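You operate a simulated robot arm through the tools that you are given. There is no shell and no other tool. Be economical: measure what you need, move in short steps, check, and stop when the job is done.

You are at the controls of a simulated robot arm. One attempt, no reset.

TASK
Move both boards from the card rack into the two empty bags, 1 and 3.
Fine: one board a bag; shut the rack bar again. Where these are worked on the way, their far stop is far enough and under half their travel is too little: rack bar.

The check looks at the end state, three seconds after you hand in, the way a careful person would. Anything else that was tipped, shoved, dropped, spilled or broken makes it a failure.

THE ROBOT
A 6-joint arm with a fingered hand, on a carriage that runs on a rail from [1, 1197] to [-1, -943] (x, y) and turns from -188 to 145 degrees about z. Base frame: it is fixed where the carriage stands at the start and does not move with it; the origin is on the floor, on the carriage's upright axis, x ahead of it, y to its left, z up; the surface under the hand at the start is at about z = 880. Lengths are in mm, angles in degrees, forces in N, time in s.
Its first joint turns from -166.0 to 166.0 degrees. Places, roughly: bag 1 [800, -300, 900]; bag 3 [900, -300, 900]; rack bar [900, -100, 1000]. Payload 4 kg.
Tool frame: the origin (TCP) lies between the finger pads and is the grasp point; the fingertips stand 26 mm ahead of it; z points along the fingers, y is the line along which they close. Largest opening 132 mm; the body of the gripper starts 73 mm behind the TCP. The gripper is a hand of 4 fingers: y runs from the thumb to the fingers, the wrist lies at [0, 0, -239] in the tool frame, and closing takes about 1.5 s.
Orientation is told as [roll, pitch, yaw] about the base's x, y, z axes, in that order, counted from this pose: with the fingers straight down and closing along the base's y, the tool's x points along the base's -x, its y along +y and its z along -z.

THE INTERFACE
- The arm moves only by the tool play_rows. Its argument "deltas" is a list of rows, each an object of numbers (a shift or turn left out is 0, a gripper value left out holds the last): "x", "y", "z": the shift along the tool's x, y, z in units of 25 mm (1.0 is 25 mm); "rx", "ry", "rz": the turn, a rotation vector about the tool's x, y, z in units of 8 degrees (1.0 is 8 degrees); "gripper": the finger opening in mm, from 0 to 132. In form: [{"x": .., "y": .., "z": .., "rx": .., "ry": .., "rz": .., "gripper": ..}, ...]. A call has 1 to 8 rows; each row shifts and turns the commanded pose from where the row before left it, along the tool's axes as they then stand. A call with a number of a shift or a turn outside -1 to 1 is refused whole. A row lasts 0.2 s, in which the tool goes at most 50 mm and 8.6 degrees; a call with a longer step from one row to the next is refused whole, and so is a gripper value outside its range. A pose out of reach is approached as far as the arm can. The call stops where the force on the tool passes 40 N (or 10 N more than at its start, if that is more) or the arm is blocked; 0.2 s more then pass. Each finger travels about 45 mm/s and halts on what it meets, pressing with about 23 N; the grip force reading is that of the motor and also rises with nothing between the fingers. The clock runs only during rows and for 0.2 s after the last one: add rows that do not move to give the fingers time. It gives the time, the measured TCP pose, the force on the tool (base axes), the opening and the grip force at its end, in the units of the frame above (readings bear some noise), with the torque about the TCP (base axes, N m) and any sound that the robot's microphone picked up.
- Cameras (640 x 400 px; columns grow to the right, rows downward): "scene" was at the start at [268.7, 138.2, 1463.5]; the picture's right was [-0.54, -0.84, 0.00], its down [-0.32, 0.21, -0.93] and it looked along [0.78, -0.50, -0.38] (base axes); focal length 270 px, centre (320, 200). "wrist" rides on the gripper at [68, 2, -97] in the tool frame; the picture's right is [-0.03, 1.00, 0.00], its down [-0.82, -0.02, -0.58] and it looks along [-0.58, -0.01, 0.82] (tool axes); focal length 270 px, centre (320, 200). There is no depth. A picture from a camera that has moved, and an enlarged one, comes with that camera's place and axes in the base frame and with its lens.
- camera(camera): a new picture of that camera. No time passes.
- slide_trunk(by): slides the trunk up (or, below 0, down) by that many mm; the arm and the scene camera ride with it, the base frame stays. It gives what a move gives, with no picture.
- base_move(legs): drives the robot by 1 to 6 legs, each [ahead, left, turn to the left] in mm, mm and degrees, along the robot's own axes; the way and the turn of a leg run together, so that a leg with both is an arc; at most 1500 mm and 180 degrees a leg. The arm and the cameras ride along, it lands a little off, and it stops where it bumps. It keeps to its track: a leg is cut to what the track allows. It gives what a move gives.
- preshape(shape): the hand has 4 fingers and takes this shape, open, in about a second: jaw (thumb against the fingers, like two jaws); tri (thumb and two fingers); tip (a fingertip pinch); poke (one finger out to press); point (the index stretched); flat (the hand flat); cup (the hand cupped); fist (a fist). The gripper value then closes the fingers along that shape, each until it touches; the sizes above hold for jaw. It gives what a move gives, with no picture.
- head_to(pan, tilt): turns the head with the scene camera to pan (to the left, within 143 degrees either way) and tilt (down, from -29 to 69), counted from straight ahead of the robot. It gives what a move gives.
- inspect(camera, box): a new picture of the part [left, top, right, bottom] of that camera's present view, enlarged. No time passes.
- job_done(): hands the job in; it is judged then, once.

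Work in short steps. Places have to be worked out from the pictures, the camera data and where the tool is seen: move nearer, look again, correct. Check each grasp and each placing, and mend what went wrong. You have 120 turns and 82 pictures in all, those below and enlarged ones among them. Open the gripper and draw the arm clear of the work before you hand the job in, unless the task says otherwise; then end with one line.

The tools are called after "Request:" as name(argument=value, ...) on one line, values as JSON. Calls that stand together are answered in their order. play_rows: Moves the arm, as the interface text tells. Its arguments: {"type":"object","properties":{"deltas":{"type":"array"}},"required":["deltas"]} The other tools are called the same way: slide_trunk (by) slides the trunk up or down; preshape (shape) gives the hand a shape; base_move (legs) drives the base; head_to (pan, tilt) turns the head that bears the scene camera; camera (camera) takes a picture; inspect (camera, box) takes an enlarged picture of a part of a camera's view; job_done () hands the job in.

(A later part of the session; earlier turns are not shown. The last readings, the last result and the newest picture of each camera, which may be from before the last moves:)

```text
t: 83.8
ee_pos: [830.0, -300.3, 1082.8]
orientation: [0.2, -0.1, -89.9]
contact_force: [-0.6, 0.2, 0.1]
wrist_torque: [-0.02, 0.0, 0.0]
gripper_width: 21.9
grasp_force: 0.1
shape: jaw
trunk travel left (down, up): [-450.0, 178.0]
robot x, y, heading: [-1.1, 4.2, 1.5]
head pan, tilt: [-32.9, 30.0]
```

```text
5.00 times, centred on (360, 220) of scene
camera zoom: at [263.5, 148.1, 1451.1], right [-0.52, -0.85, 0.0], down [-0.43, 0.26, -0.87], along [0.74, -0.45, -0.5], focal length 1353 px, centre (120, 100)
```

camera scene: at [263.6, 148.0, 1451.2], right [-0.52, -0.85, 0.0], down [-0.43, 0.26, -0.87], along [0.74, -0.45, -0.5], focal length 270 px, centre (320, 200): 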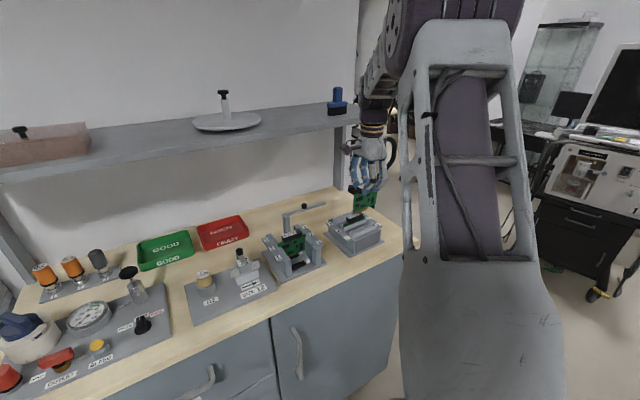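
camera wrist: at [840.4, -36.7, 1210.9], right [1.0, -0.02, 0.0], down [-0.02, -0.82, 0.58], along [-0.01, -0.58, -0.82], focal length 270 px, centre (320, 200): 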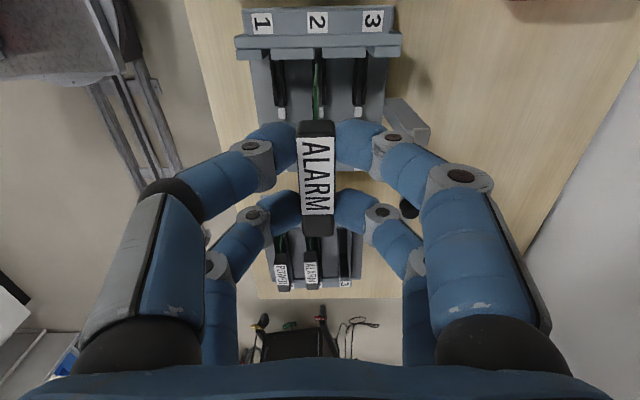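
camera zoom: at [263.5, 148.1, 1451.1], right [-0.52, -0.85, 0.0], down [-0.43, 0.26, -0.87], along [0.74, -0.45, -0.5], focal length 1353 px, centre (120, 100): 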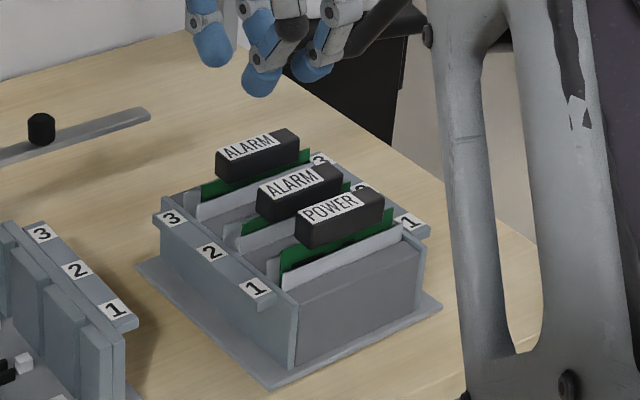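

Both boards are seated in bags 1 and 3, and bag 2's board is still in place. Now for the bar: I turn the hand back to yaw 0 and go look at the knob.

Request:
play_rows(deltas=[{"rz": -0.94, "z": -0.4}, {"rz": -0.94, "z": -0.4}, {"rz": -0.94}, {"rz": -0.94}, {"rz": -0.94}, {"rz": -0.94}, {"rz": -0.94}, {"rz": -0.94}])

Request:
play_rows(deltas=[{"rz": -0.94}, {"rz": -0.94}, {"rz": -0.94}, {"rz": -0.91}, {"y": 1, "gripper": 40}, {"y": 1}, {"y": 1}, {"y": 0.9}])

Request:
camera(camera="wrist")

```text
t: 85.6
ee_pos: [829.5, -300.4, 1104.7]
orientation: [0.0, -0.2, -29.7]
contact_force: [-0.8, -0.4, -0.4]
wrist_torque: [0.0, 0.01, -0.03]
gripper_width: 22.1
grasp_force: 0.0
shape: jaw
trunk travel left (down, up): [-450.0, 178.0]
robot x, y, heading: [5.3, 4.7, 1.4]
head pan, tilt: [-32.9, 30.0]
```

```text
t: 87.4
ee_pos: [827.8, -202.3, 1104.2]
orientation: [0.0, -0.3, 0.1]
contact_force: [0.4, -0.3, -0.6]
wrist_torque: [0.0, 0.02, 0.0]
gripper_width: 39.6
grasp_force: 0.1
shape: jaw
trunk travel left (down, up): [-450.0, 178.0]
robot x, y, heading: [0.4, 2.8, 1.2]
head pan, tilt: [-32.9, 30.0]
```

```text
12 pictures are left
camera wrist: at [760.0, -201.5, 1201.4], right [0.02, 1.0, 0.0], down [0.81, -0.02, 0.58], along [0.58, -0.02, -0.81], focal length 270 px, centre (320, 200)
```

wrist: 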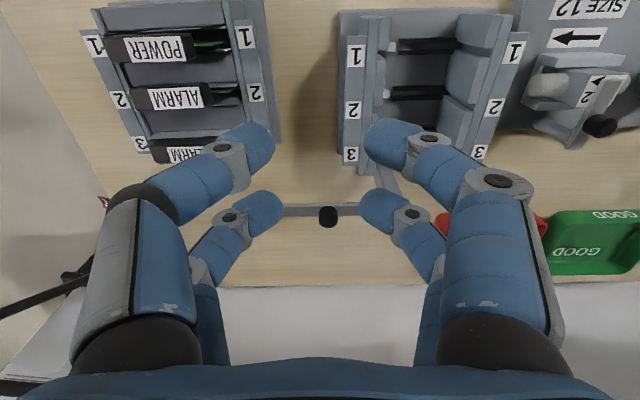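

The knob is at ≈[928, -200]. I'll pitch the hand 20° back and bring the far pair above the knob.

Request:
play_rows(deltas=[{"ry": -0.83}, {"ry": -0.83}, {"ry": -0.84}, {"x": -0.515, "y": 0.02, "z": 0.87}, {"x": -0.515, "y": 0.02, "z": 0.87}, {"x": -0.515, "y": 0.02, "z": 0.87}, {"x": -0.515, "y": 0.02, "z": 0.87}, {}])

Request:
camera(camera="wrist")

```text
t: 89.2
ee_pos: [904.3, -199.5, 1039.8]
orientation: [-0.1, -20.2, 0.0]
contact_force: [0.3, 0.3, 0.2]
wrist_torque: [0.0, 0.03, -0.03]
gripper_width: 39.4
grasp_force: 0.0
shape: jaw
trunk travel left (down, up): [-450.0, 178.0]
robot x, y, heading: [1.8, 0.9, 1.4]
head pan, tilt: [-32.9, 30.0]
```

```text
11 pictures are left
camera wrist: at [807.6, -198.9, 1107.8], right [0.02, 1.0, 0.01], down [0.57, -0.02, 0.82], along [0.82, -0.01, -0.57], focal length 270 px, centre (320, 200)
```

wrist: 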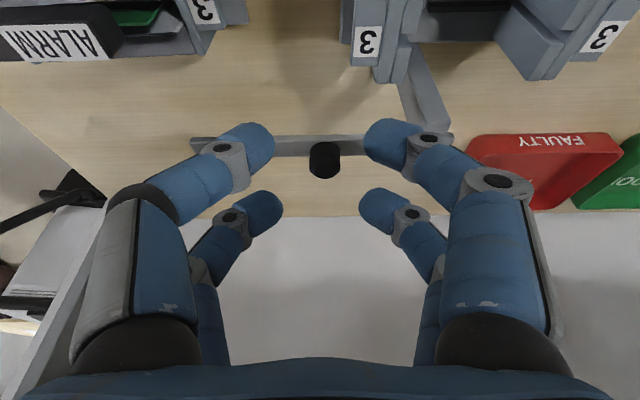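

Knob ≈[926, -197]. Descending 34 mm so the far pair straddles it, then closing.

Request:
play_rows(deltas=[{"x": 0.15, "y": 0.1, "z": 0.43}, {"x": 0.155, "z": 0.43}, {"x": 0.16, "z": 0.42}, {"gripper": 4}, {}, {}, {}, {}])

Request:
camera(camera="wrist")

```text
t: 90.7
ee_pos: [907.5, -198.9, 1006.9]
orientation: [-0.2, -20.6, 0.1]
contact_force: [1.0, 0.5, 0.1]
wrist_torque: [0.03, -0.01, 0.03]
gripper_width: 4.4
grasp_force: 0.2
shape: jaw
trunk travel left (down, up): [-450.0, 178.0]
robot x, y, heading: [0.7, 0.6, 1.4]
head pan, tilt: [-32.9, 30.0]
stopped in row 7: the force on the tool passed its limit at 41 N (the readings are from after the stop); the commanded pose is now the measured one
```

```text
10 pictures are left
camera wrist: at [810.5, -197.7, 1074.6], right [0.02, 1.0, 0.01], down [0.56, -0.02, 0.83], along [0.83, -0.02, -0.56], focal length 270 px, centre (320, 200)
```

wrist: 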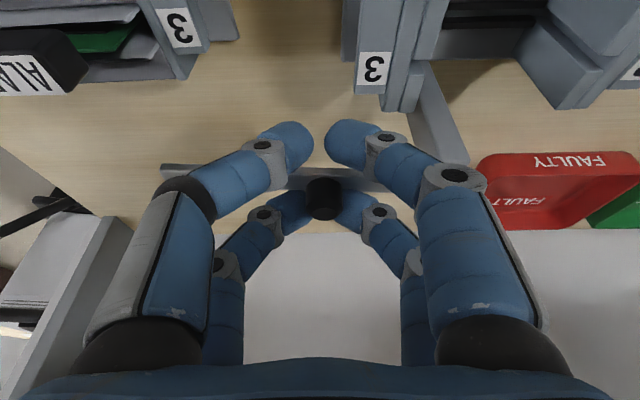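

The far fingertips are on/behind the knob. Now pulling toward -x in small steps with the fingers held closed.

Request:
play_rows(deltas=[{"gripper": 0}, {}, {"x": 0.38, "z": -0.137}, {"x": 0.38, "z": -0.137}, {}])

Request:
camera(camera="wrist")

```text
t: 91.9
ee_pos: [887.2, -197.3, 1008.8]
orientation: [-0.3, -20.6, 0.1]
contact_force: [4.9, 7.4, -0.3]
wrist_torque: [0.15, 0.04, -0.08]
gripper_width: 0.0
grasp_force: 23.1
shape: jaw
trunk travel left (down, up): [-450.0, 178.0]
robot x, y, heading: [-0.7, 2.9, 1.4]
head pan, tilt: [-32.9, 30.0]
```

```text
9 pictures are left
camera wrist: at [789.6, -196.7, 1076.2], right [0.02, 1.0, 0.0], down [0.56, -0.02, 0.83], along [0.83, -0.02, -0.56], focal length 270 px, centre (320, 200)
```

wrist: 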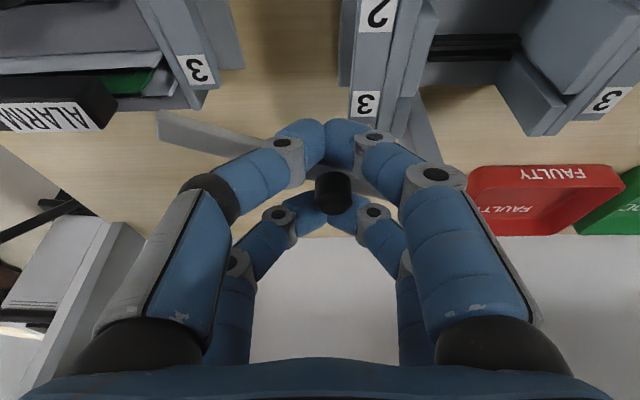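

The closed far pair is hooked behind the knob and the bar is already at ~65°. I'll reduce the pitch to 10° so the near pair stays above the bar, and pull on to ~45°.

Request:
play_rows(deltas=[{"ry": 0.63, "x": -0.1, "z": -0.06}, {"ry": 0.63, "x": -0.1, "z": -0.06}, {"x": 0.45, "z": -0.08, "y": 0.05}, {"x": 0.45, "z": -0.08, "y": 0.08}, {}])

Request:
camera(camera="wrist")

```text
t: 93.1
ee_pos: [868.6, -196.0, 1012.4]
orientation: [-0.3, -10.5, 0.1]
contact_force: [7.4, -2.2, 0.1]
wrist_torque: [0.02, 0.2, -0.52]
gripper_width: 0.0
grasp_force: 22.9
shape: jaw
trunk travel left (down, up): [-450.0, 178.0]
robot x, y, heading: [6.3, 4.6, 1.5]
head pan, tilt: [-32.9, 30.0]
```

```text
8 pictures are left
camera wrist: at [784.2, -194.7, 1096.0], right [0.02, 1.0, 0.0], down [0.7, -0.02, 0.72], along [0.72, -0.02, -0.7], focal length 270 px, centre (320, 200)
```

wrist: 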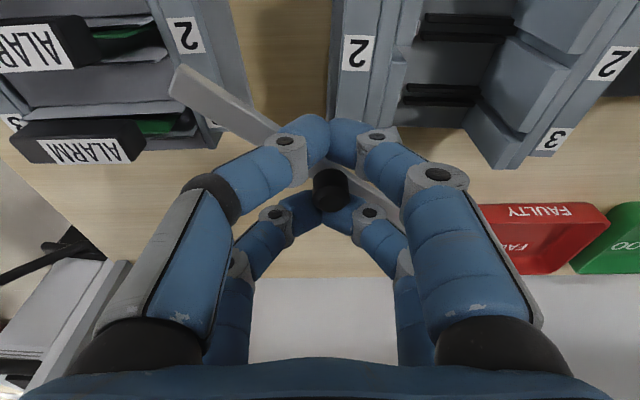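

Bar at ~48°. Levelling the hand and continuing along the arc to ~30°.

Request:
play_rows(deltas=[{"ry": 0.65, "x": 0.14, "y": 0.12, "z": -0.1}, {"ry": 0.65, "x": 0.16, "y": 0.14, "z": -0.05}, {"x": 0.16, "y": 0.16}, {"x": 0.16, "y": 0.16}, {}])

Request:
play_rows(deltas=[{"x": 0.12, "y": 0.2}, {"x": 0.12, "y": 0.2}, {"x": 0.12, "y": 0.22}, {}])

Request:
camera(camera="wrist")

```text
t: 94.3
ee_pos: [852.6, -179.9, 1016.0]
orientation: [-0.3, -0.2, 0.2]
contact_force: [12.6, 0.5, 7.4]
wrist_torque: [0.15, 0.07, -0.45]
gripper_width: 0.1
grasp_force: 23.3
shape: jaw
trunk travel left (down, up): [-450.0, 178.0]
robot x, y, heading: [1.2, 3.8, 1.2]
head pan, tilt: [-32.9, 30.0]
```

```text
t: 95.3
ee_pos: [844.0, -164.7, 1015.3]
orientation: [-0.3, -0.3, 0.0]
contact_force: [21.7, -1.8, 16.6]
wrist_torque: [0.19, 0.04, -0.48]
gripper_width: 0.0
grasp_force: 22.8
shape: jaw
trunk travel left (down, up): [-450.0, 178.0]
robot x, y, heading: [-2.2, 4.3, 1.2]
head pan, tilt: [-32.9, 30.0]
```

```text
7 pictures are left
camera wrist: at [776.3, -163.0, 1112.7], right [0.02, 1.0, 0.0], down [0.81, -0.02, 0.58], along [0.58, -0.02, -0.81], focal length 270 px, centre (320, 200)
```

wrist: 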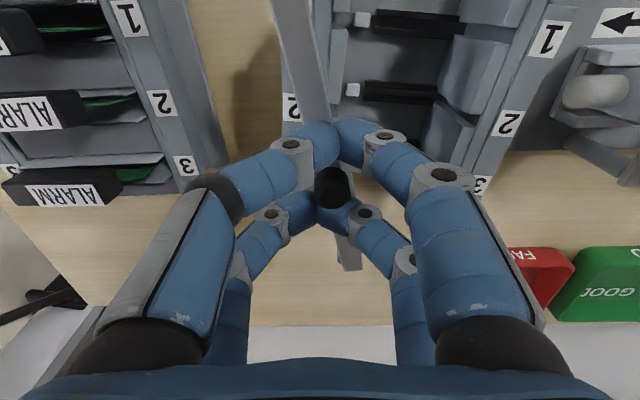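

Bar is at ~20°, but the fingers now pull along the bar's axis (21 N in x). I'll relax, rise, and re-place the closed far pair on the -y side of the knob to push it home in +y.

Request:
play_rows(deltas=[{"x": -0.25}, {"z": -0.7}, {"z": -0.7}, {"y": -0.9, "x": 0.2}, {"z": 0.7, "x": 0.1}, {"z": 0.65}, {}])

Request:
camera(camera="wrist")

```text
t: 96.9
ee_pos: [840.1, -189.9, 1016.7]
orientation: [-0.1, -0.1, 0.1]
contact_force: [0.2, -0.4, 1.2]
wrist_torque: [0.05, 0.01, -0.02]
gripper_width: 0.0
grasp_force: 23.0
shape: jaw
trunk travel left (down, up): [-450.0, 178.0]
robot x, y, heading: [-3.8, 4.7, 1.2]
head pan, tilt: [-32.9, 30.0]
```

```text
6 pictures are left
camera wrist: at [771.8, -188.6, 1114.1], right [0.02, 1.0, 0.0], down [0.82, -0.02, 0.58], along [0.58, -0.02, -0.82], focal length 270 px, centre (320, 200)
```

wrist: 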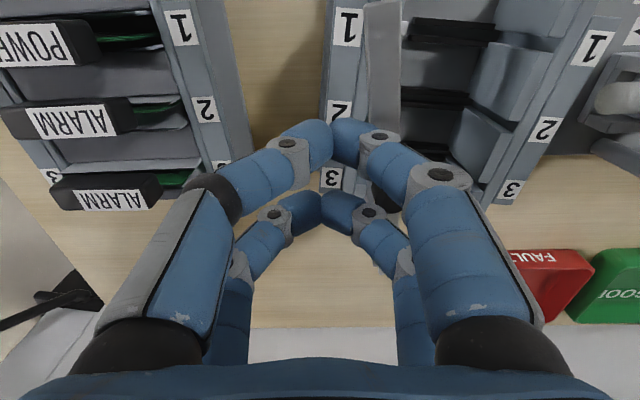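

The fingers are on the -y side of the knob. Pushing +y in small steps, watching the force.

Request:
play_rows(deltas=[{"y": 0.3}, {"y": 0.3}, {"y": 0.3}, {"y": 0.2}, {}])

Request:
camera(camera="wrist")

```text
t: 98.1
ee_pos: [841.8, -160.8, 1018.0]
orientation: [-0.4, -0.4, 0.0]
contact_force: [12.6, -9.4, 9.9]
wrist_torque: [0.17, -0.23, -0.34]
gripper_width: 0.0
grasp_force: 22.5
shape: jaw
trunk travel left (down, up): [-450.0, 178.0]
robot x, y, heading: [0.8, 4.4, 1.4]
head pan, tilt: [-32.9, 30.0]
```

```text
5 pictures are left
camera wrist: at [774.0, -159.5, 1114.4], right [0.02, 1.0, 0.0], down [0.81, -0.02, 0.58], along [0.58, -0.02, -0.81], focal length 270 px, centre (320, 200)
```

wrist: 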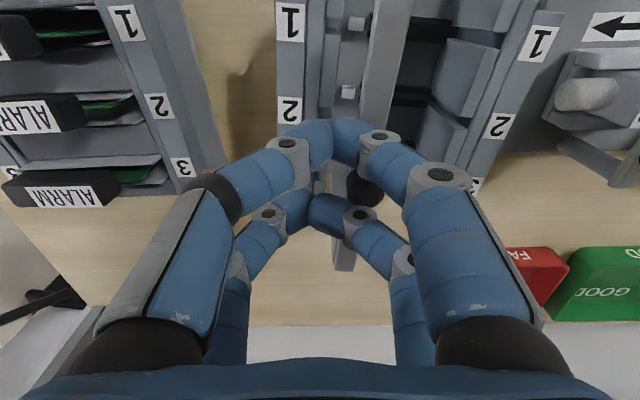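

The knob is now near y≈-139. Some label positions look a few mm off from earlier, so I'll back off slightly and check with the scene camera whether the rack itself has shifted.

Request:
play_rows(deltas=[{"y": -0.4}, {"z": -1}, {"z": -1}, {"y": -0.5, "x": 0.5}])

Request:
inspect(camera="scene", box=[260, 190, 360, 290])

```text
t: 99.1
ee_pos: [829.2, -185.5, 1066.3]
orientation: [-0.2, 0.0, 0.0]
contact_force: [0.2, -0.4, -0.6]
wrist_torque: [-0.08, -0.03, 0.0]
gripper_width: 0.0
grasp_force: 23.4
shape: jaw
trunk travel left (down, up): [-450.0, 178.0]
robot x, y, heading: [1.6, 5.1, 1.3]
head pan, tilt: [-32.9, 30.0]
```

```text
4.00 times, centred on (310, 240) of scene
camera zoom: at [263.5, 148.4, 1451.1], right [-0.52, -0.85, 0.0], down [-0.43, 0.26, -0.87], along [0.74, -0.45, -0.5], focal length 1082 px, centre (360, 40)
```

zoom: 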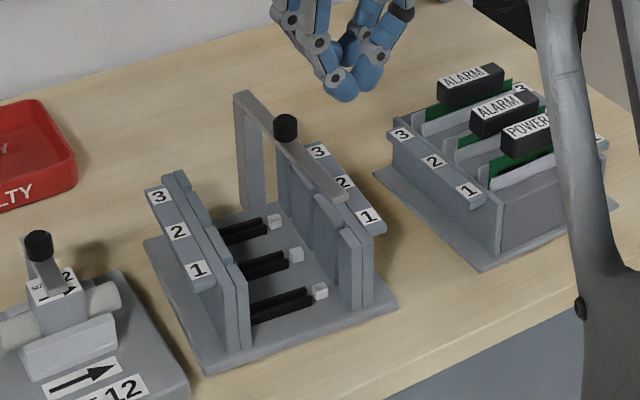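

Bags are unmoved, but comparing with the earlier view, the card rack seems to have been dragged by roughly (-14, -7) mm with ~4° of rotation while I pulled the bar. I'll repeat an earlier wrist viewpoint exactly, to measure this precisely before pushing it back.

Request:
play_rows(deltas=[{"x": 0.69, "y": 0.22, "z": -0.88}, {"x": 0.69, "y": 0.22, "z": -0.88}, {"x": 0.68, "y": 0.22, "z": -0.87}, {}, {}])

Request:
camera(camera="wrist")

```text
t: 100.3
ee_pos: [777.3, -168.4, 1130.8]
orientation: [-0.3, -0.1, 0.1]
contact_force: [-0.3, -0.1, -0.2]
wrist_torque: [0.01, 0.01, 0.03]
gripper_width: 0.0
grasp_force: 23.0
shape: jaw
trunk travel left (down, up): [-450.0, 178.0]
robot x, y, heading: [2.6, 5.3, 1.4]
head pan, tilt: [-32.9, 30.0]
```

```text
3 pictures are left
camera wrist: at [708.0, -166.4, 1228.7], right [0.02, 1.0, 0.0], down [0.82, -0.02, 0.58], along [0.58, -0.02, -0.82], focal length 270 px, centre (320, 200)
```

wrist: 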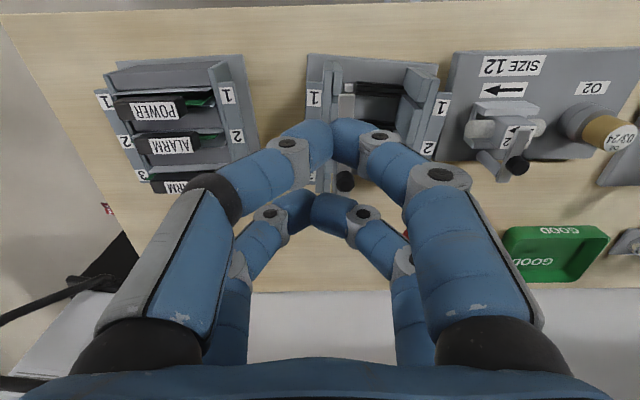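

The same viewpoint confirms it: the front -y corner moved ≈17 mm and the +y corner ≈4 mm toward the robot, so the rack was rotated ~5° and shifted ~(-10, -8) mm. The bar is closed relative to the rack. I'll square the rack up by pushing both front wall ends in +x with the open hand, first moving in front of it.

Request:
play_rows(deltas=[{"x": 0.9, "y": 0.61, "gripper": 80}, {"x": 0.9, "y": 0.61}, {"x": 0.9, "y": 0.61}, {"x": 0.9, "y": 0.61}, {}, {"z": 0.9}, {"z": 0.9}, {"z": 0.9}])

Request:
play_rows(deltas=[{"z": 0.9}, {"z": 0.9}, {"z": 0.9}, {"z": 0.9}, {"z": 0.6}, {}])

```text
t: 102.1
ee_pos: [689.3, -106.9, 1061.9]
orientation: [-0.3, -0.1, 0.1]
contact_force: [-0.8, -0.2, -0.5]
wrist_torque: [0.0, -0.02, -0.02]
gripper_width: 79.4
grasp_force: 0.0
shape: jaw
trunk travel left (down, up): [-450.0, 178.0]
robot x, y, heading: [-2.1, 6.6, 1.2]
head pan, tilt: [-32.9, 30.0]
```

```text
t: 103.5
ee_pos: [689.5, -107.6, 959.9]
orientation: [-0.3, -0.1, 0.1]
contact_force: [0.1, -0.5, -0.8]
wrist_torque: [0.0, -0.01, 0.03]
gripper_width: 79.5
grasp_force: 0.0
shape: jaw
trunk travel left (down, up): [-450.0, 178.0]
robot x, y, heading: [1.1, 1.9, 1.3]
head pan, tilt: [-32.9, 30.0]
```

In position in front at z≈960. Advancing +x in 4 mm steps and watching for contact.

Request:
play_rows(deltas=[{"x": -0.16}, {"x": -0.16}, {}])

Request:
play_rows(deltas=[{"x": -0.16}, {"x": -0.16}, {}])

Request:
play_rows(deltas=[{"x": -0.16}, {"x": -0.16}, {}])

```text
t: 104.3
ee_pos: [697.0, -108.1, 959.0]
orientation: [-0.2, -0.1, 0.0]
contact_force: [0.3, -0.3, 0.1]
wrist_torque: [0.01, 0.0, 0.01]
gripper_width: 79.7
grasp_force: 0.1
shape: jaw
trunk travel left (down, up): [-450.0, 178.0]
robot x, y, heading: [-3.1, 0.3, 1.1]
head pan, tilt: [-32.9, 30.0]
```

```text
t: 105.1
ee_pos: [703.6, -106.5, 959.7]
orientation: [-0.1, -0.1, 0.1]
contact_force: [-1.3, -0.6, 0.4]
wrist_torque: [-0.01, -0.04, 0.02]
gripper_width: 80.0
grasp_force: 0.0
shape: jaw
trunk travel left (down, up): [-450.0, 178.0]
robot x, y, heading: [3.0, 2.7, 0.9]
head pan, tilt: [-32.9, 30.0]
```

```text
t: 105.9
ee_pos: [711.9, -106.5, 958.7]
orientation: [-0.3, -0.1, 0.1]
contact_force: [1.4, 0.1, -0.4]
wrist_torque: [-0.02, 0.0, -0.02]
gripper_width: 79.7
grasp_force: 0.1
shape: jaw
trunk travel left (down, up): [-450.0, 178.0]
robot x, y, heading: [-1.5, 8.3, 1.3]
head pan, tilt: [-32.9, 30.0]
```

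No contact yet at TCP x≈712; continuing in small steps.

Request:
play_rows(deltas=[{"x": -0.12}, {"x": -0.12}, {}])

Request:
play_rows(deltas=[{"x": -0.12}, {"x": -0.12}, {}])

Request:
play_rows(deltas=[{"x": -0.12}, {"x": -0.12}, {}])

```text
t: 106.7
ee_pos: [717.9, -106.6, 960.0]
orientation: [-0.2, -0.1, 0.1]
contact_force: [0.0, 0.1, -0.6]
wrist_torque: [0.01, 0.0, 0.0]
gripper_width: 79.6
grasp_force: 0.0
shape: jaw
trunk travel left (down, up): [-450.0, 178.0]
robot x, y, heading: [-0.1, 2.5, 1.4]
head pan, tilt: [-32.9, 30.0]
```

```text
t: 107.5
ee_pos: [723.5, -108.4, 959.3]
orientation: [-0.2, -0.2, 0.1]
contact_force: [0.5, -0.2, 0.2]
wrist_torque: [-0.01, -0.02, 0.03]
gripper_width: 79.7
grasp_force: 0.1
shape: jaw
trunk travel left (down, up): [-450.0, 178.0]
robot x, y, heading: [-2.6, 4.0, 1.4]
head pan, tilt: [-32.9, 30.0]
```

```text
t: 108.3
ee_pos: [729.4, -106.5, 959.0]
orientation: [-0.2, -0.1, 0.1]
contact_force: [-1.3, -0.3, 0.3]
wrist_torque: [0.03, 0.01, -0.07]
gripper_width: 79.8
grasp_force: 0.1
shape: jaw
trunk travel left (down, up): [-450.0, 178.0]
robot x, y, heading: [-0.0, 3.7, 1.3]
head pan, tilt: [-32.9, 30.0]
```

Still no clear contact at x≈729. One picture to see where the fingertips stand relative to the wall ends.

Request:
camera(camera="wrist")

```text
2 pictures are left
camera wrist: at [661.4, -106.4, 1056.9], right [0.02, 1.0, 0.0], down [0.82, -0.02, 0.58], along [0.58, -0.02, -0.82], focal length 270 px, centre (320, 200)
```

wrist: 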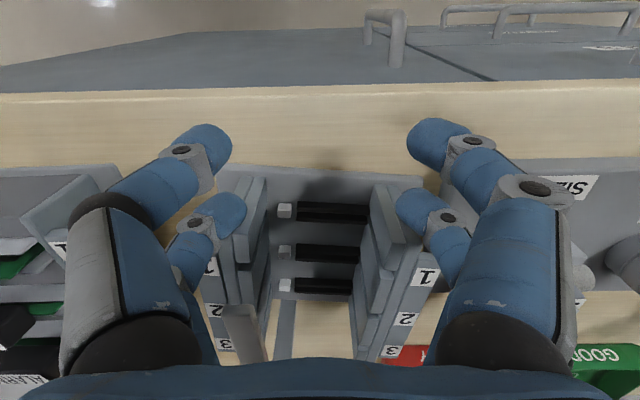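

The far tips are just about to touch the wall ends (wall centres y≈-154 and -66). I'll narrow to 66 mm, shift 3 mm in -y, and continue in 2-3 mm steps until contact.

Request:
play_rows(deltas=[{"x": 0.2}, {"gripper": 66, "y": -0.12}, {}, {}, {"x": -0.2}, {}])

Request:
play_rows(deltas=[{"x": -0.1}, {}])

Request:
play_rows(deltas=[{"x": -0.1}, {}])

Request:
play_rows(deltas=[{"x": -0.1}, {}])

```text
t: 109.7
ee_pos: [728.3, -109.3, 959.9]
orientation: [-0.1, -0.1, 0.1]
contact_force: [-1.8, -1.1, 0.1]
wrist_torque: [0.0, 0.02, -0.08]
gripper_width: 66.7
grasp_force: 0.0
shape: jaw
trunk travel left (down, up): [-450.0, 178.0]
robot x, y, heading: [-0.2, -1.8, 1.2]
head pan, tilt: [-32.9, 30.0]
```

```text
t: 110.3
ee_pos: [730.6, -109.5, 958.6]
orientation: [-0.3, 0.0, 0.0]
contact_force: [-10.8, -1.1, 2.1]
wrist_torque: [-0.09, 0.05, -0.55]
gripper_width: 66.7
grasp_force: 0.1
shape: jaw
trunk travel left (down, up): [-450.0, 178.0]
robot x, y, heading: [-2.1, 3.2, 1.2]
head pan, tilt: [-32.9, 30.0]
```

```text
t: 110.9
ee_pos: [735.4, -109.2, 958.1]
orientation: [-0.2, -0.1, 0.0]
contact_force: [-10.5, -1.3, 0.4]
wrist_torque: [0.01, 0.09, -0.52]
gripper_width: 66.8
grasp_force: 0.1
shape: jaw
trunk travel left (down, up): [-450.0, 178.0]
robot x, y, heading: [0.4, 3.1, 1.1]
head pan, tilt: [-32.9, 30.0]
```

```text
t: 111.5
ee_pos: [736.7, -108.9, 958.5]
orientation: [-0.2, -0.1, 0.1]
contact_force: [-9.2, -2.0, -1.0]
wrist_torque: [0.04, 0.11, -0.5]
gripper_width: 67.2
grasp_force: 0.0
shape: jaw
trunk travel left (down, up): [-450.0, 178.0]
robot x, y, heading: [2.2, 1.6, 1.3]
head pan, tilt: [-32.9, 30.0]
```

Contact began at x≈729.5 on the -y wall (10 N sliding, torque confirms the -y side). The target is ≈744, with both sides touching near the end.

Request:
play_rows(deltas=[{"x": -0.1}, {}])

Request:
play_rows(deltas=[{"x": -0.1}, {}])

Request:
play_rows(deltas=[{"x": -0.08}, {}])

```text
t: 112.1
ee_pos: [739.0, -108.0, 958.7]
orientation: [-0.2, 0.0, 0.1]
contact_force: [-10.1, -2.5, -2.5]
wrist_torque: [0.05, 0.13, -0.51]
gripper_width: 67.6
grasp_force: 0.1
shape: jaw
trunk travel left (down, up): [-450.0, 178.0]
robot x, y, heading: [-4.1, 3.9, 1.3]
head pan, tilt: [-32.9, 30.0]
```

```text
t: 112.7
ee_pos: [744.5, -110.8, 959.4]
orientation: [-0.2, 0.0, 0.1]
contact_force: [-9.3, -3.2, -2.4]
wrist_torque: [0.07, 0.14, -0.5]
gripper_width: 67.7
grasp_force: 0.0
shape: jaw
trunk travel left (down, up): [-450.0, 178.0]
robot x, y, heading: [0.3, -0.2, 1.3]
head pan, tilt: [-32.9, 30.0]
```

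```text
t: 113.3
ee_pos: [745.4, -109.1, 959.3]
orientation: [-0.2, -0.1, 0.1]
contact_force: [-8.8, -3.2, -3.3]
wrist_torque: [0.1, 0.14, -0.48]
gripper_width: 67.6
grasp_force: 0.1
shape: jaw
trunk travel left (down, up): [-450.0, 178.0]
robot x, y, heading: [2.1, 3.2, 1.5]
head pan, tilt: [-32.9, 30.0]
```

About 16 mm pushed, single-sided contact still. I'll back off, return to the reference viewpoint and measure the rack again.

Request:
play_rows(deltas=[{"x": 0.8}, {"z": -1, "gripper": 0}, {"z": -1}, {"z": -1}, {"z": -1}, {"z": -1}, {"z": -1}, {"z": -0.88}])

Request:
play_rows(deltas=[{"x": -1, "y": -0.8}, {"x": -1, "y": -0.8}, {"x": -0.07, "y": -0.77}, {}, {}])

```text
t: 115.1
ee_pos: [723.1, -108.9, 1131.4]
orientation: [-0.2, -0.1, 0.2]
contact_force: [0.0, -0.4, -0.8]
wrist_torque: [0.03, -0.02, 0.01]
gripper_width: 0.0
grasp_force: 22.7
shape: jaw
trunk travel left (down, up): [-450.0, 178.0]
robot x, y, heading: [2.9, 5.3, 1.4]
head pan, tilt: [-32.9, 30.0]
```

```text
t: 116.3
ee_pos: [775.5, -167.3, 1128.5]
orientation: [-0.2, -0.1, 0.0]
contact_force: [-0.3, -0.2, 0.1]
wrist_torque: [-0.04, 0.0, 0.02]
gripper_width: 0.0
grasp_force: 23.4
shape: jaw
trunk travel left (down, up): [-450.0, 178.0]
robot x, y, heading: [0.6, 5.8, 1.3]
head pan, tilt: [-32.9, 30.0]
```

Taking the comparison picture from the reference viewpoint.

Request:
camera(camera="wrist")

```text
1 pictures are left
camera wrist: at [707.5, -166.1, 1226.7], right [0.02, 1.0, 0.0], down [0.82, -0.02, 0.58], along [0.58, -0.02, -0.82], focal length 270 px, centre (320, 200)
```

wrist: 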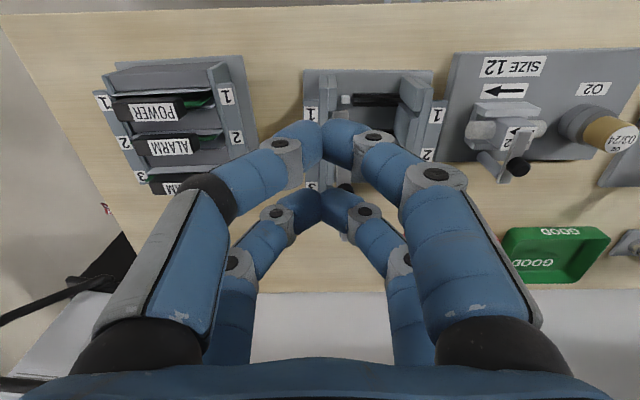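

The rotation and x are restored (front corners level again within ~1-2 mm); what's left is ≈6.5 mm in -y. I'll push the -y label strip at mid-length in +y with closed fingers, descending in the gap between the racks.

Request:
play_rows(deltas=[{"x": -0.73, "y": -0.72}, {"x": -0.73, "y": -0.72}, {"x": -0.72, "y": -0.71}, {}, {"z": 1}, {"z": 1}, {"z": 1}, {"z": 1}])

Request:
play_rows(deltas=[{"z": 0.8}, {"z": 0.8}, {"z": 0.65}, {}])

Request:
play_rows(deltas=[{"y": 0.16}, {"y": 0.16}, {}])

```text
t: 118.1
ee_pos: [833.0, -223.9, 1032.3]
orientation: [-0.2, -0.1, 0.1]
contact_force: [-1.1, -0.2, -0.2]
wrist_torque: [-0.01, -0.01, -0.04]
gripper_width: 0.3
grasp_force: 22.6
shape: jaw
trunk travel left (down, up): [-450.0, 178.0]
robot x, y, heading: [0.2, -0.4, 1.4]
head pan, tilt: [-32.9, 30.0]
```

```text
t: 119.1
ee_pos: [832.7, -223.6, 974.9]
orientation: [-0.3, -0.1, 0.1]
contact_force: [0.2, 0.9, -0.6]
wrist_torque: [-0.01, 0.03, 0.03]
gripper_width: 0.0
grasp_force: 23.0
shape: jaw
trunk travel left (down, up): [-450.0, 178.0]
robot x, y, heading: [2.2, 0.0, 1.2]
head pan, tilt: [-32.9, 30.0]
```

```text
t: 119.9
ee_pos: [832.8, -214.8, 975.1]
orientation: [-0.1, -0.2, 0.1]
contact_force: [-0.4, 0.5, -0.1]
wrist_torque: [0.0, -0.01, -0.02]
gripper_width: 0.0
grasp_force: 23.1
shape: jaw
trunk travel left (down, up): [-450.0, 178.0]
robot x, y, heading: [-0.6, 2.6, 1.2]
head pan, tilt: [-32.9, 30.0]
```

Free so far; continuing +y in 2.5 mm steps until contact.

Request:
play_rows(deltas=[{"y": 0.12}, {"y": 0.12}, {}])

Request:
play_rows(deltas=[{"y": 0.1}, {}])

Request:
play_rows(deltas=[{"y": 0.1}, {}])

Request:
play_rows(deltas=[{"y": 0.1}, {}])

```text
t: 120.7
ee_pos: [832.2, -208.4, 976.5]
orientation: [-0.2, -0.1, 0.2]
contact_force: [0.3, -0.5, -0.4]
wrist_torque: [0.02, 0.01, -0.02]
gripper_width: 0.1
grasp_force: 23.0
shape: jaw
trunk travel left (down, up): [-450.0, 178.0]
robot x, y, heading: [-2.2, 1.4, 1.3]
head pan, tilt: [-32.9, 30.0]
```

```text
t: 121.3
ee_pos: [831.9, -205.4, 977.8]
orientation: [-0.2, 0.0, 0.1]
contact_force: [0.6, 0.3, -0.5]
wrist_torque: [-0.03, -0.02, 0.02]
gripper_width: 0.0
grasp_force: 23.8
shape: jaw
trunk travel left (down, up): [-450.0, 178.0]
robot x, y, heading: [2.8, 2.0, 1.1]
head pan, tilt: [-32.9, 30.0]
```

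```text
t: 121.9
ee_pos: [831.9, -203.8, 975.2]
orientation: [-0.2, -0.1, 0.2]
contact_force: [0.0, 0.3, 0.8]
wrist_torque: [0.01, 0.02, 0.0]
gripper_width: 0.0
grasp_force: 22.8
shape: jaw
trunk travel left (down, up): [-450.0, 178.0]
robot x, y, heading: [0.8, 3.0, 1.2]
head pan, tilt: [-32.9, 30.0]
```

```text
t: 122.5
ee_pos: [831.6, -200.5, 974.5]
orientation: [-0.2, -0.1, 0.1]
contact_force: [0.8, 0.8, 0.3]
wrist_torque: [-0.07, 0.0, 0.03]
gripper_width: 0.0
grasp_force: 23.2
shape: jaw
trunk travel left (down, up): [-450.0, 178.0]
robot x, y, heading: [0.3, 6.7, 1.2]
head pan, tilt: [-32.9, 30.0]
```

Request:
play_rows(deltas=[{"y": 0.08}, {}])

Request:
play_rows(deltas=[{"y": 0.08}, {}])

Request:
play_rows(deltas=[{"y": 0.08}, {}])

```text
t: 123.1
ee_pos: [832.5, -199.3, 974.8]
orientation: [-0.2, 0.0, 0.1]
contact_force: [0.0, -2.7, 0.6]
wrist_torque: [-0.03, 0.01, 0.01]
gripper_width: 0.1
grasp_force: 23.0
shape: jaw
trunk travel left (down, up): [-450.0, 178.0]
robot x, y, heading: [2.0, 4.2, 1.3]
head pan, tilt: [-32.9, 30.0]
```

```text
t: 123.7
ee_pos: [832.5, -197.7, 975.0]
orientation: [-0.3, -0.2, 0.0]
contact_force: [1.7, -8.1, 4.2]
wrist_torque: [-0.13, 0.02, 0.04]
gripper_width: 0.1
grasp_force: 22.8
shape: jaw
trunk travel left (down, up): [-450.0, 178.0]
robot x, y, heading: [0.9, 0.8, 1.3]
head pan, tilt: [-32.9, 30.0]
```

```text
t: 124.3
ee_pos: [832.6, -197.8, 974.1]
orientation: [-0.3, -0.2, 0.0]
contact_force: [1.3, -14.2, 7.5]
wrist_torque: [-0.28, -0.04, -0.02]
gripper_width: 0.1
grasp_force: 23.0
shape: jaw
trunk travel left (down, up): [-450.0, 178.0]
robot x, y, heading: [-2.4, -0.9, 1.3]
head pan, tilt: [-32.9, 30.0]
```

Contact at y≈-198.5; the rack is about to slide. Target TCP y ≈ -192.

Request:
play_rows(deltas=[{"y": 0.08}, {}])

Request:
play_rows(deltas=[{"y": 0.08}, {}])

Request:
play_rows(deltas=[{"y": 0.08}, {}])

```text
t: 124.9
ee_pos: [830.2, -194.8, 975.4]
orientation: [-0.2, -0.1, 0.0]
contact_force: [-0.4, -15.0, 4.3]
wrist_torque: [-0.31, -0.09, 0.02]
gripper_width: 0.1
grasp_force: 23.4
shape: jaw
trunk travel left (down, up): [-450.0, 178.0]
robot x, y, heading: [0.1, 1.0, 1.5]
head pan, tilt: [-32.9, 30.0]
```

```text
t: 125.5
ee_pos: [831.6, -192.4, 976.7]
orientation: [-0.2, -0.2, 0.2]
contact_force: [-1.9, -12.3, 12.2]
wrist_torque: [-0.23, 0.04, 0.03]
gripper_width: 0.0
grasp_force: 22.4
shape: jaw
trunk travel left (down, up): [-450.0, 178.0]
robot x, y, heading: [0.0, 4.3, 1.5]
head pan, tilt: [-32.9, 30.0]
```

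```text
t: 126.1
ee_pos: [830.6, -190.1, 976.0]
orientation: [-0.2, -0.2, 0.2]
contact_force: [-1.7, -15.1, 14.1]
wrist_torque: [-0.29, 0.01, 0.06]
gripper_width: 0.0
grasp_force: 23.2
shape: jaw
trunk travel left (down, up): [-450.0, 178.0]
robot x, y, heading: [-1.2, -0.6, 1.3]
head pan, tilt: [-32.9, 30.0]
```

Pushed ~7 mm. Backing off, rising, and going to the initial overview pose (open hand) for a final comparison with the picture taken there at the start.

Request:
play_rows(deltas=[{"y": -0.9}, {"z": -1}, {"z": -1}, {"z": -1}, {"z": -1}, {"z": -1}, {"z": -1}, {"z": -1}])

Request:
play_rows(deltas=[{"x": 0.95, "y": 0.65, "gripper": 132}, {"x": 0.95, "y": 0.65}, {"x": 0.95, "y": 0.65}, {"x": 0.95, "y": 0.65}, {"x": 0.9, "y": 0.6}, {}, {}, {}])

```text
t: 127.9
ee_pos: [829.9, -209.4, 1150.4]
orientation: [-0.2, -0.2, 0.1]
contact_force: [0.0, -0.2, -0.1]
wrist_torque: [-0.02, 0.02, 0.01]
gripper_width: 0.0
grasp_force: 23.3
shape: jaw
trunk travel left (down, up): [-450.0, 178.0]
robot x, y, heading: [0.9, 3.4, 1.3]
head pan, tilt: [-32.9, 30.0]
```

```text
t: 129.7
ee_pos: [710.9, -131.3, 1149.5]
orientation: [-0.2, -0.1, 0.2]
contact_force: [-0.3, 0.2, 0.4]
wrist_torque: [0.02, 0.01, 0.02]
gripper_width: 131.9
grasp_force: 0.0
shape: jaw
trunk travel left (down, up): [-450.0, 178.0]
robot x, y, heading: [1.3, -1.7, 1.4]
head pan, tilt: [-32.9, 30.0]
```

The hand is at the initial overview pose; taking the last picture to compare the rack and bar with the start.

Request:
camera(camera="wrist")

```text
0 pictures are left
camera wrist: at [643.7, -129.6, 1246.8], right [0.02, 1.0, 0.0], down [0.82, -0.02, 0.58], along [0.58, -0.02, -0.82], focal length 270 px, centre (320, 200)
```

wrist: 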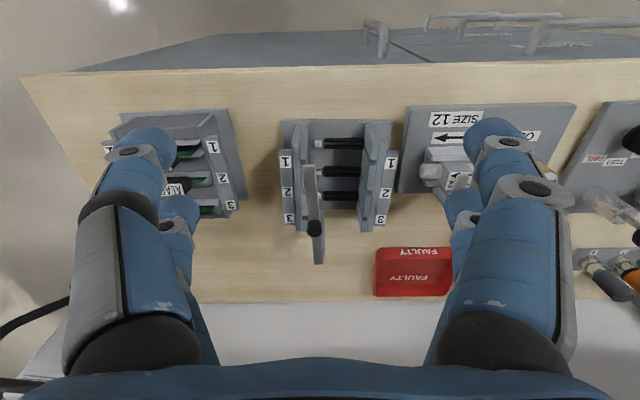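

The last picture versus the start: bags and other fixtures are unmoved, but the rack is still ~7.5 mm toward -y, and the bar is ~5° short of closed. I'll repeat the strip push a little further (the fingers flex ~5 mm before the rack slides), then push the knob home.

Request:
play_rows(deltas=[{"x": -0.97, "y": -0.75, "gripper": 0}, {"x": -0.97, "y": -0.75}, {"x": -0.97, "y": -0.75}, {"x": -0.97, "y": -0.75}, {"x": -0.97, "y": -0.75}, {}, {}, {}])

Request:
play_rows(deltas=[{"z": 1}, {"z": 1}, {"z": 1}, {"z": 1}, {"z": 1}, {"z": 1}, {"z": 1}, {}])

Request:
play_rows(deltas=[{"y": 0.24}, {"y": 0.24}, {"y": 0.24}, {"y": 0.24}, {}])

```text
t: 131.5
ee_pos: [834.7, -225.1, 1150.5]
orientation: [-0.2, -0.1, 0.1]
contact_force: [-0.2, -0.3, -0.1]
wrist_torque: [-0.01, 0.03, 0.01]
gripper_width: 0.1
grasp_force: 12.0
shape: jaw
trunk travel left (down, up): [-450.0, 178.0]
robot x, y, heading: [2.2, 3.6, 1.5]
head pan, tilt: [-32.9, 30.0]
```

```text
t: 133.3
ee_pos: [835.9, -223.8, 972.6]
orientation: [-0.2, 0.0, 0.1]
contact_force: [-0.1, 0.4, -0.7]
wrist_torque: [-0.03, -0.01, 0.01]
gripper_width: 0.0
grasp_force: 22.8
shape: jaw
trunk travel left (down, up): [-450.0, 178.0]
robot x, y, heading: [0.8, 1.6, 1.3]
head pan, tilt: [-32.9, 30.0]
```

```text
t: 134.5
ee_pos: [834.3, -200.2, 974.6]
orientation: [-0.2, -0.1, 0.1]
contact_force: [0.0, -0.2, 0.4]
wrist_torque: [0.0, -0.01, -0.01]
gripper_width: 0.3
grasp_force: 22.7
shape: jaw
trunk travel left (down, up): [-450.0, 178.0]
robot x, y, heading: [-0.2, 2.5, 1.4]
head pan, tilt: [-32.9, 30.0]
```

Stepping in to find the contact point now.

Request:
play_rows(deltas=[{"y": 0.1}, {}])

Request:
play_rows(deltas=[{"y": 0.1}, {}])

Request:
play_rows(deltas=[{"y": 0.1}, {}])

Request:
play_rows(deltas=[{"y": 0.1}, {}])

```text
t: 135.1
ee_pos: [834.9, -199.4, 975.0]
orientation: [-0.2, -0.1, 0.1]
contact_force: [0.7, 0.6, 0.1]
wrist_torque: [0.01, 0.01, -0.01]
gripper_width: 0.0
grasp_force: 22.8
shape: jaw
trunk travel left (down, up): [-450.0, 178.0]
robot x, y, heading: [-1.3, 4.0, 1.2]
head pan, tilt: [-32.9, 30.0]
```

```text
t: 135.7
ee_pos: [835.5, -196.9, 976.3]
orientation: [-0.2, 0.0, 0.1]
contact_force: [-0.5, -0.9, 1.2]
wrist_torque: [0.01, -0.02, 0.01]
gripper_width: 0.0
grasp_force: 22.9
shape: jaw
trunk travel left (down, up): [-450.0, 178.0]
robot x, y, heading: [-1.0, 3.5, 1.0]
head pan, tilt: [-32.9, 30.0]
```

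```text
t: 136.3
ee_pos: [835.1, -194.6, 975.6]
orientation: [-0.3, -0.2, 0.1]
contact_force: [1.8, -9.7, 1.0]
wrist_torque: [-0.22, -0.07, -0.01]
gripper_width: 0.1
grasp_force: 23.1
shape: jaw
trunk travel left (down, up): [-450.0, 178.0]
robot x, y, heading: [-0.6, 2.1, 1.4]
head pan, tilt: [-32.9, 30.0]
```

```text
t: 136.9
ee_pos: [834.8, -192.9, 976.2]
orientation: [-0.3, -0.3, 0.0]
contact_force: [0.8, -12.4, 9.5]
wrist_torque: [-0.21, 0.02, 0.02]
gripper_width: 0.3
grasp_force: 22.5
shape: jaw
trunk travel left (down, up): [-450.0, 178.0]
robot x, y, heading: [-1.7, 3.8, 1.3]
head pan, tilt: [-32.9, 30.0]
```

Contact moved to y≈-196, confirming ~2.5-3 mm was gained before. Pushing on to TCP y≈-184.

Request:
play_rows(deltas=[{"y": 0.1}, {}, {"y": 0.1}, {}])

Request:
play_rows(deltas=[{"y": 0.1}, {}, {"y": 0.08}, {}])

```text
t: 137.9
ee_pos: [835.0, -186.2, 976.0]
orientation: [-0.3, -0.1, 0.1]
contact_force: [-0.7, -15.1, 21.5]
wrist_torque: [-0.16, 0.04, 0.03]
gripper_width: 0.0
grasp_force: 22.5
shape: jaw
trunk travel left (down, up): [-450.0, 178.0]
robot x, y, heading: [-3.3, 0.6, 1.2]
head pan, tilt: [-32.9, 30.0]
```

```text
t: 138.9
ee_pos: [833.7, -183.9, 975.8]
orientation: [-0.3, -0.2, 0.0]
contact_force: [1.7, -23.3, 22.4]
wrist_torque: [0.3, -0.17, -0.04]
gripper_width: 0.1
grasp_force: 22.9
shape: jaw
trunk travel left (down, up): [-450.0, 178.0]
robot x, y, heading: [1.4, 3.4, 1.3]
head pan, tilt: [-32.9, 30.0]
```

The vertical force is growing, so the fingers may be riding on the strip. I'll back off and probe the contact point again, 10 mm lower, to see how far the rack moved.

Request:
play_rows(deltas=[{"y": -0.9}, {"z": 0.4}, {"y": 0.2}, {}])

Request:
play_rows(deltas=[{"y": 0.1}, {}, {"y": 0.1}, {}])

Request:
play_rows(deltas=[{"y": 0.1}, {}])

```text
t: 139.9
ee_pos: [832.7, -200.5, 965.6]
orientation: [-0.2, -0.2, 0.0]
contact_force: [0.4, -10.9, 5.7]
wrist_torque: [-0.03, 0.13, 0.2]
gripper_width: 0.0
grasp_force: 23.0
shape: jaw
trunk travel left (down, up): [-450.0, 178.0]
robot x, y, heading: [1.5, 2.0, 1.3]
head pan, tilt: [-32.9, 30.0]
```

```text
t: 140.9
ee_pos: [833.3, -196.5, 965.9]
orientation: [-0.3, -0.2, 0.0]
contact_force: [-1.2, -19.7, 13.3]
wrist_torque: [-0.13, 0.1, 0.17]
gripper_width: 0.0
grasp_force: 23.3
shape: jaw
trunk travel left (down, up): [-450.0, 178.0]
robot x, y, heading: [-0.6, 3.2, 1.1]
head pan, tilt: [-32.9, 30.0]
```

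```text
t: 141.5
ee_pos: [833.7, -192.7, 966.3]
orientation: [-0.4, -0.3, 0.0]
contact_force: [-1.0, -22.9, 22.4]
wrist_torque: [-0.08, 0.17, 0.16]
gripper_width: 0.0
grasp_force: 22.3
shape: jaw
trunk travel left (down, up): [-450.0, 178.0]
robot x, y, heading: [-0.7, 0.6, 1.1]
head pan, tilt: [-32.9, 30.0]
```

I'll back off, return to z≈975 and probe once more for a like-for-like contact reading (target ≈ -188.5).

Request:
play_rows(deltas=[{"y": -0.8}, {"z": -0.4}, {"y": 0.5}, {}])

Request:
play_rows(deltas=[{"y": 0.1}, {}, {"y": 0.1}, {}])

```text
t: 142.5
ee_pos: [833.3, -201.5, 974.7]
orientation: [-0.1, -0.1, 0.1]
contact_force: [-0.5, 0.5, -0.5]
wrist_torque: [-0.02, -0.01, 0.0]
gripper_width: 0.2
grasp_force: 22.9
shape: jaw
trunk travel left (down, up): [-450.0, 178.0]
robot x, y, heading: [1.7, 2.2, 1.2]
head pan, tilt: [-32.9, 30.0]
```

```text
t: 143.5
ee_pos: [835.1, -194.5, 974.7]
orientation: [-0.1, -0.1, 0.0]
contact_force: [-0.5, 0.5, 0.6]
wrist_torque: [0.03, 0.0, 0.01]
gripper_width: 0.1
grasp_force: 23.1
shape: jaw
trunk travel left (down, up): [-450.0, 178.0]
robot x, y, heading: [2.4, 2.2, 1.3]
head pan, tilt: [-32.9, 30.0]
```

Request:
play_rows(deltas=[{"y": 0.1}, {}])

Request:
play_rows(deltas=[{"y": 0.1}, {}])

Request:
play_rows(deltas=[{"y": 0.1}, {}])

```text
t: 144.1
ee_pos: [835.0, -194.1, 974.7]
orientation: [-0.3, -0.1, 0.1]
contact_force: [0.0, 0.1, -0.5]
wrist_torque: [-0.03, 0.01, -0.02]
gripper_width: 0.2
grasp_force: 23.2
shape: jaw
trunk travel left (down, up): [-450.0, 178.0]
robot x, y, heading: [1.5, 3.7, 1.6]
head pan, tilt: [-32.9, 30.0]
```

```text
t: 144.7
ee_pos: [835.8, -190.0, 974.4]
orientation: [-0.2, -0.1, 0.1]
contact_force: [-0.2, -0.3, 0.7]
wrist_torque: [-0.03, 0.03, -0.05]
gripper_width: 0.0
grasp_force: 23.9
shape: jaw
trunk travel left (down, up): [-450.0, 178.0]
robot x, y, heading: [-2.7, 4.0, 1.2]
head pan, tilt: [-32.9, 30.0]
```

```text
t: 145.3
ee_pos: [834.4, -186.2, 975.8]
orientation: [-0.2, -0.2, 0.0]
contact_force: [-0.8, -1.9, 0.7]
wrist_torque: [-0.02, 0.01, 0.05]
gripper_width: 0.0
grasp_force: 23.0
shape: jaw
trunk travel left (down, up): [-450.0, 178.0]
robot x, y, heading: [0.8, 5.9, 1.2]
head pan, tilt: [-32.9, 30.0]
```

Contact is now at ≈-187: the rack is back within ~2 mm in y. Now the bar: rising to knob height and approaching the knob from -y to close the last ~5°.

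Request:
play_rows(deltas=[{"y": -0.7}, {"z": -0.85}, {"z": -0.85, "x": -0.24}, {"y": 0.8}, {"y": 0.7}, {}])

Request:
play_rows(deltas=[{"y": 0.15}, {"y": 0.15}, {}])

Request:
play_rows(deltas=[{"y": 0.1}, {"y": 0.1}, {}])

```text
t: 146.7
ee_pos: [839.0, -164.2, 1020.7]
orientation: [-0.1, -0.1, 0.1]
contact_force: [0.6, 0.6, 0.1]
wrist_torque: [0.01, 0.0, 0.03]
gripper_width: 0.1
grasp_force: 23.1
shape: jaw
trunk travel left (down, up): [-450.0, 178.0]
robot x, y, heading: [1.2, -0.3, 1.2]
head pan, tilt: [-32.9, 30.0]
```

```text
t: 147.5
ee_pos: [839.4, -157.8, 1019.6]
orientation: [-0.2, -0.1, 0.1]
contact_force: [-0.5, -2.1, 2.3]
wrist_torque: [0.03, -0.09, -0.03]
gripper_width: 0.0
grasp_force: 22.6
shape: jaw
trunk travel left (down, up): [-450.0, 178.0]
robot x, y, heading: [-0.9, 2.2, 1.2]
head pan, tilt: [-32.9, 30.0]
```

```text
t: 148.3
ee_pos: [841.3, -155.6, 1019.8]
orientation: [-0.3, -0.2, 0.1]
contact_force: [-2.2, -10.6, 8.4]
wrist_torque: [-0.02, -0.15, -0.17]
gripper_width: 0.0
grasp_force: 23.3
shape: jaw
trunk travel left (down, up): [-450.0, 178.0]
robot x, y, heading: [-2.5, 3.1, 1.4]
head pan, tilt: [-32.9, 30.0]
```

Contact with the knob at ≈-158. Pushing a little further toward the closed position (TCP y≈-150).

Request:
play_rows(deltas=[{"y": 0.1}, {}])

Request:
play_rows(deltas=[{"y": 0.1}, {}])

```text
t: 148.9
ee_pos: [840.5, -154.1, 1018.7]
orientation: [-0.2, -0.2, 0.0]
contact_force: [-2.2, -14.3, 10.5]
wrist_torque: [-0.05, -0.2, -0.28]
gripper_width: 0.0
grasp_force: 22.9
shape: jaw
trunk travel left (down, up): [-450.0, 178.0]
robot x, y, heading: [-0.6, 3.4, 1.3]
head pan, tilt: [-32.9, 30.0]
```

```text
t: 149.5
ee_pos: [839.6, -151.3, 1019.3]
orientation: [-0.3, -0.2, 0.0]
contact_force: [-2.5, -17.7, 12.4]
wrist_torque: [-0.12, -0.26, -0.34]
gripper_width: 0.0
grasp_force: 23.3
shape: jaw
trunk travel left (down, up): [-450.0, 178.0]
robot x, y, heading: [0.9, 0.1, 1.4]
head pan, tilt: [-32.9, 30.0]
```

The force rises like pure finger flex, so the knob is not giving at this lever arm. I'll push the bar nearer its tip instead, where the leverage is double, and read where contact starts.

Request:
play_rows(deltas=[{"y": -0.8}, {"z": -0.9}, {"x": 0.9, "y": -0.2}, {"x": 0.9, "y": -0.2}, {"x": 0.8}, {"z": 0.8}, {"z": 0.7}, {}])

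Request:
play_rows(deltas=[{"y": 0.25}, {"y": 0.25}, {}])

Request:
play_rows(deltas=[{"y": 0.12}, {"y": 0.12}, {}])

```text
t: 151.3
ee_pos: [775.3, -181.1, 1000.8]
orientation: [-0.2, -0.1, 0.1]
contact_force: [-0.5, 0.6, 0.1]
wrist_torque: [0.0, -0.02, 0.02]
gripper_width: 0.0
grasp_force: 23.2
shape: jaw
trunk travel left (down, up): [-450.0, 178.0]
robot x, y, heading: [-0.8, 2.1, 1.6]
head pan, tilt: [-32.9, 30.0]
```

```text
t: 152.1
ee_pos: [775.1, -167.4, 1002.5]
orientation: [-0.2, -0.1, 0.1]
contact_force: [-0.4, 0.6, 0.0]
wrist_torque: [0.01, -0.02, 0.01]
gripper_width: 0.0
grasp_force: 23.3
shape: jaw
trunk travel left (down, up): [-450.0, 178.0]
robot x, y, heading: [0.8, 1.9, 1.3]
head pan, tilt: [-32.9, 30.0]
```

```text
t: 152.9
ee_pos: [775.1, -161.9, 1001.9]
orientation: [-0.2, -0.1, 0.0]
contact_force: [0.5, 0.0, 0.3]
wrist_torque: [-0.01, 0.04, -0.03]
gripper_width: 0.0
grasp_force: 22.8
shape: jaw
trunk travel left (down, up): [-450.0, 178.0]
robot x, y, heading: [1.3, 2.9, 1.4]
head pan, tilt: [-32.9, 30.0]
```

Request:
play_rows(deltas=[{"y": 0.12}, {"y": 0.12}, {}])

Request:
play_rows(deltas=[{"y": 0.1}, {"y": 0.1}, {}])

Request:
play_rows(deltas=[{"y": 0.1}, {}])

```text
t: 153.7
ee_pos: [774.0, -155.4, 1002.5]
orientation: [-0.2, -0.1, 0.1]
contact_force: [0.3, -1.1, 1.1]
wrist_torque: [0.01, -0.04, -0.01]
gripper_width: 0.0
grasp_force: 22.4
shape: jaw
trunk travel left (down, up): [-450.0, 178.0]
robot x, y, heading: [-1.0, 4.8, 1.6]
head pan, tilt: [-32.9, 30.0]
```

```text
t: 154.5
ee_pos: [775.6, -150.5, 1002.3]
orientation: [-0.3, -0.1, 0.1]
contact_force: [-0.4, 0.1, 0.2]
wrist_torque: [0.02, 0.02, 0.01]
gripper_width: 0.1
grasp_force: 23.1
shape: jaw
trunk travel left (down, up): [-450.0, 178.0]
robot x, y, heading: [1.4, 2.4, 1.3]
head pan, tilt: [-32.9, 30.0]
```

```text
t: 155.1
ee_pos: [775.7, -147.9, 1003.1]
orientation: [-0.2, -0.3, 0.1]
contact_force: [0.1, -4.5, 3.3]
wrist_torque: [0.02, -0.09, -0.11]
gripper_width: 0.0
grasp_force: 22.7
shape: jaw
trunk travel left (down, up): [-450.0, 178.0]
robot x, y, heading: [-3.6, 3.5, 1.3]
head pan, tilt: [-32.9, 30.0]
```

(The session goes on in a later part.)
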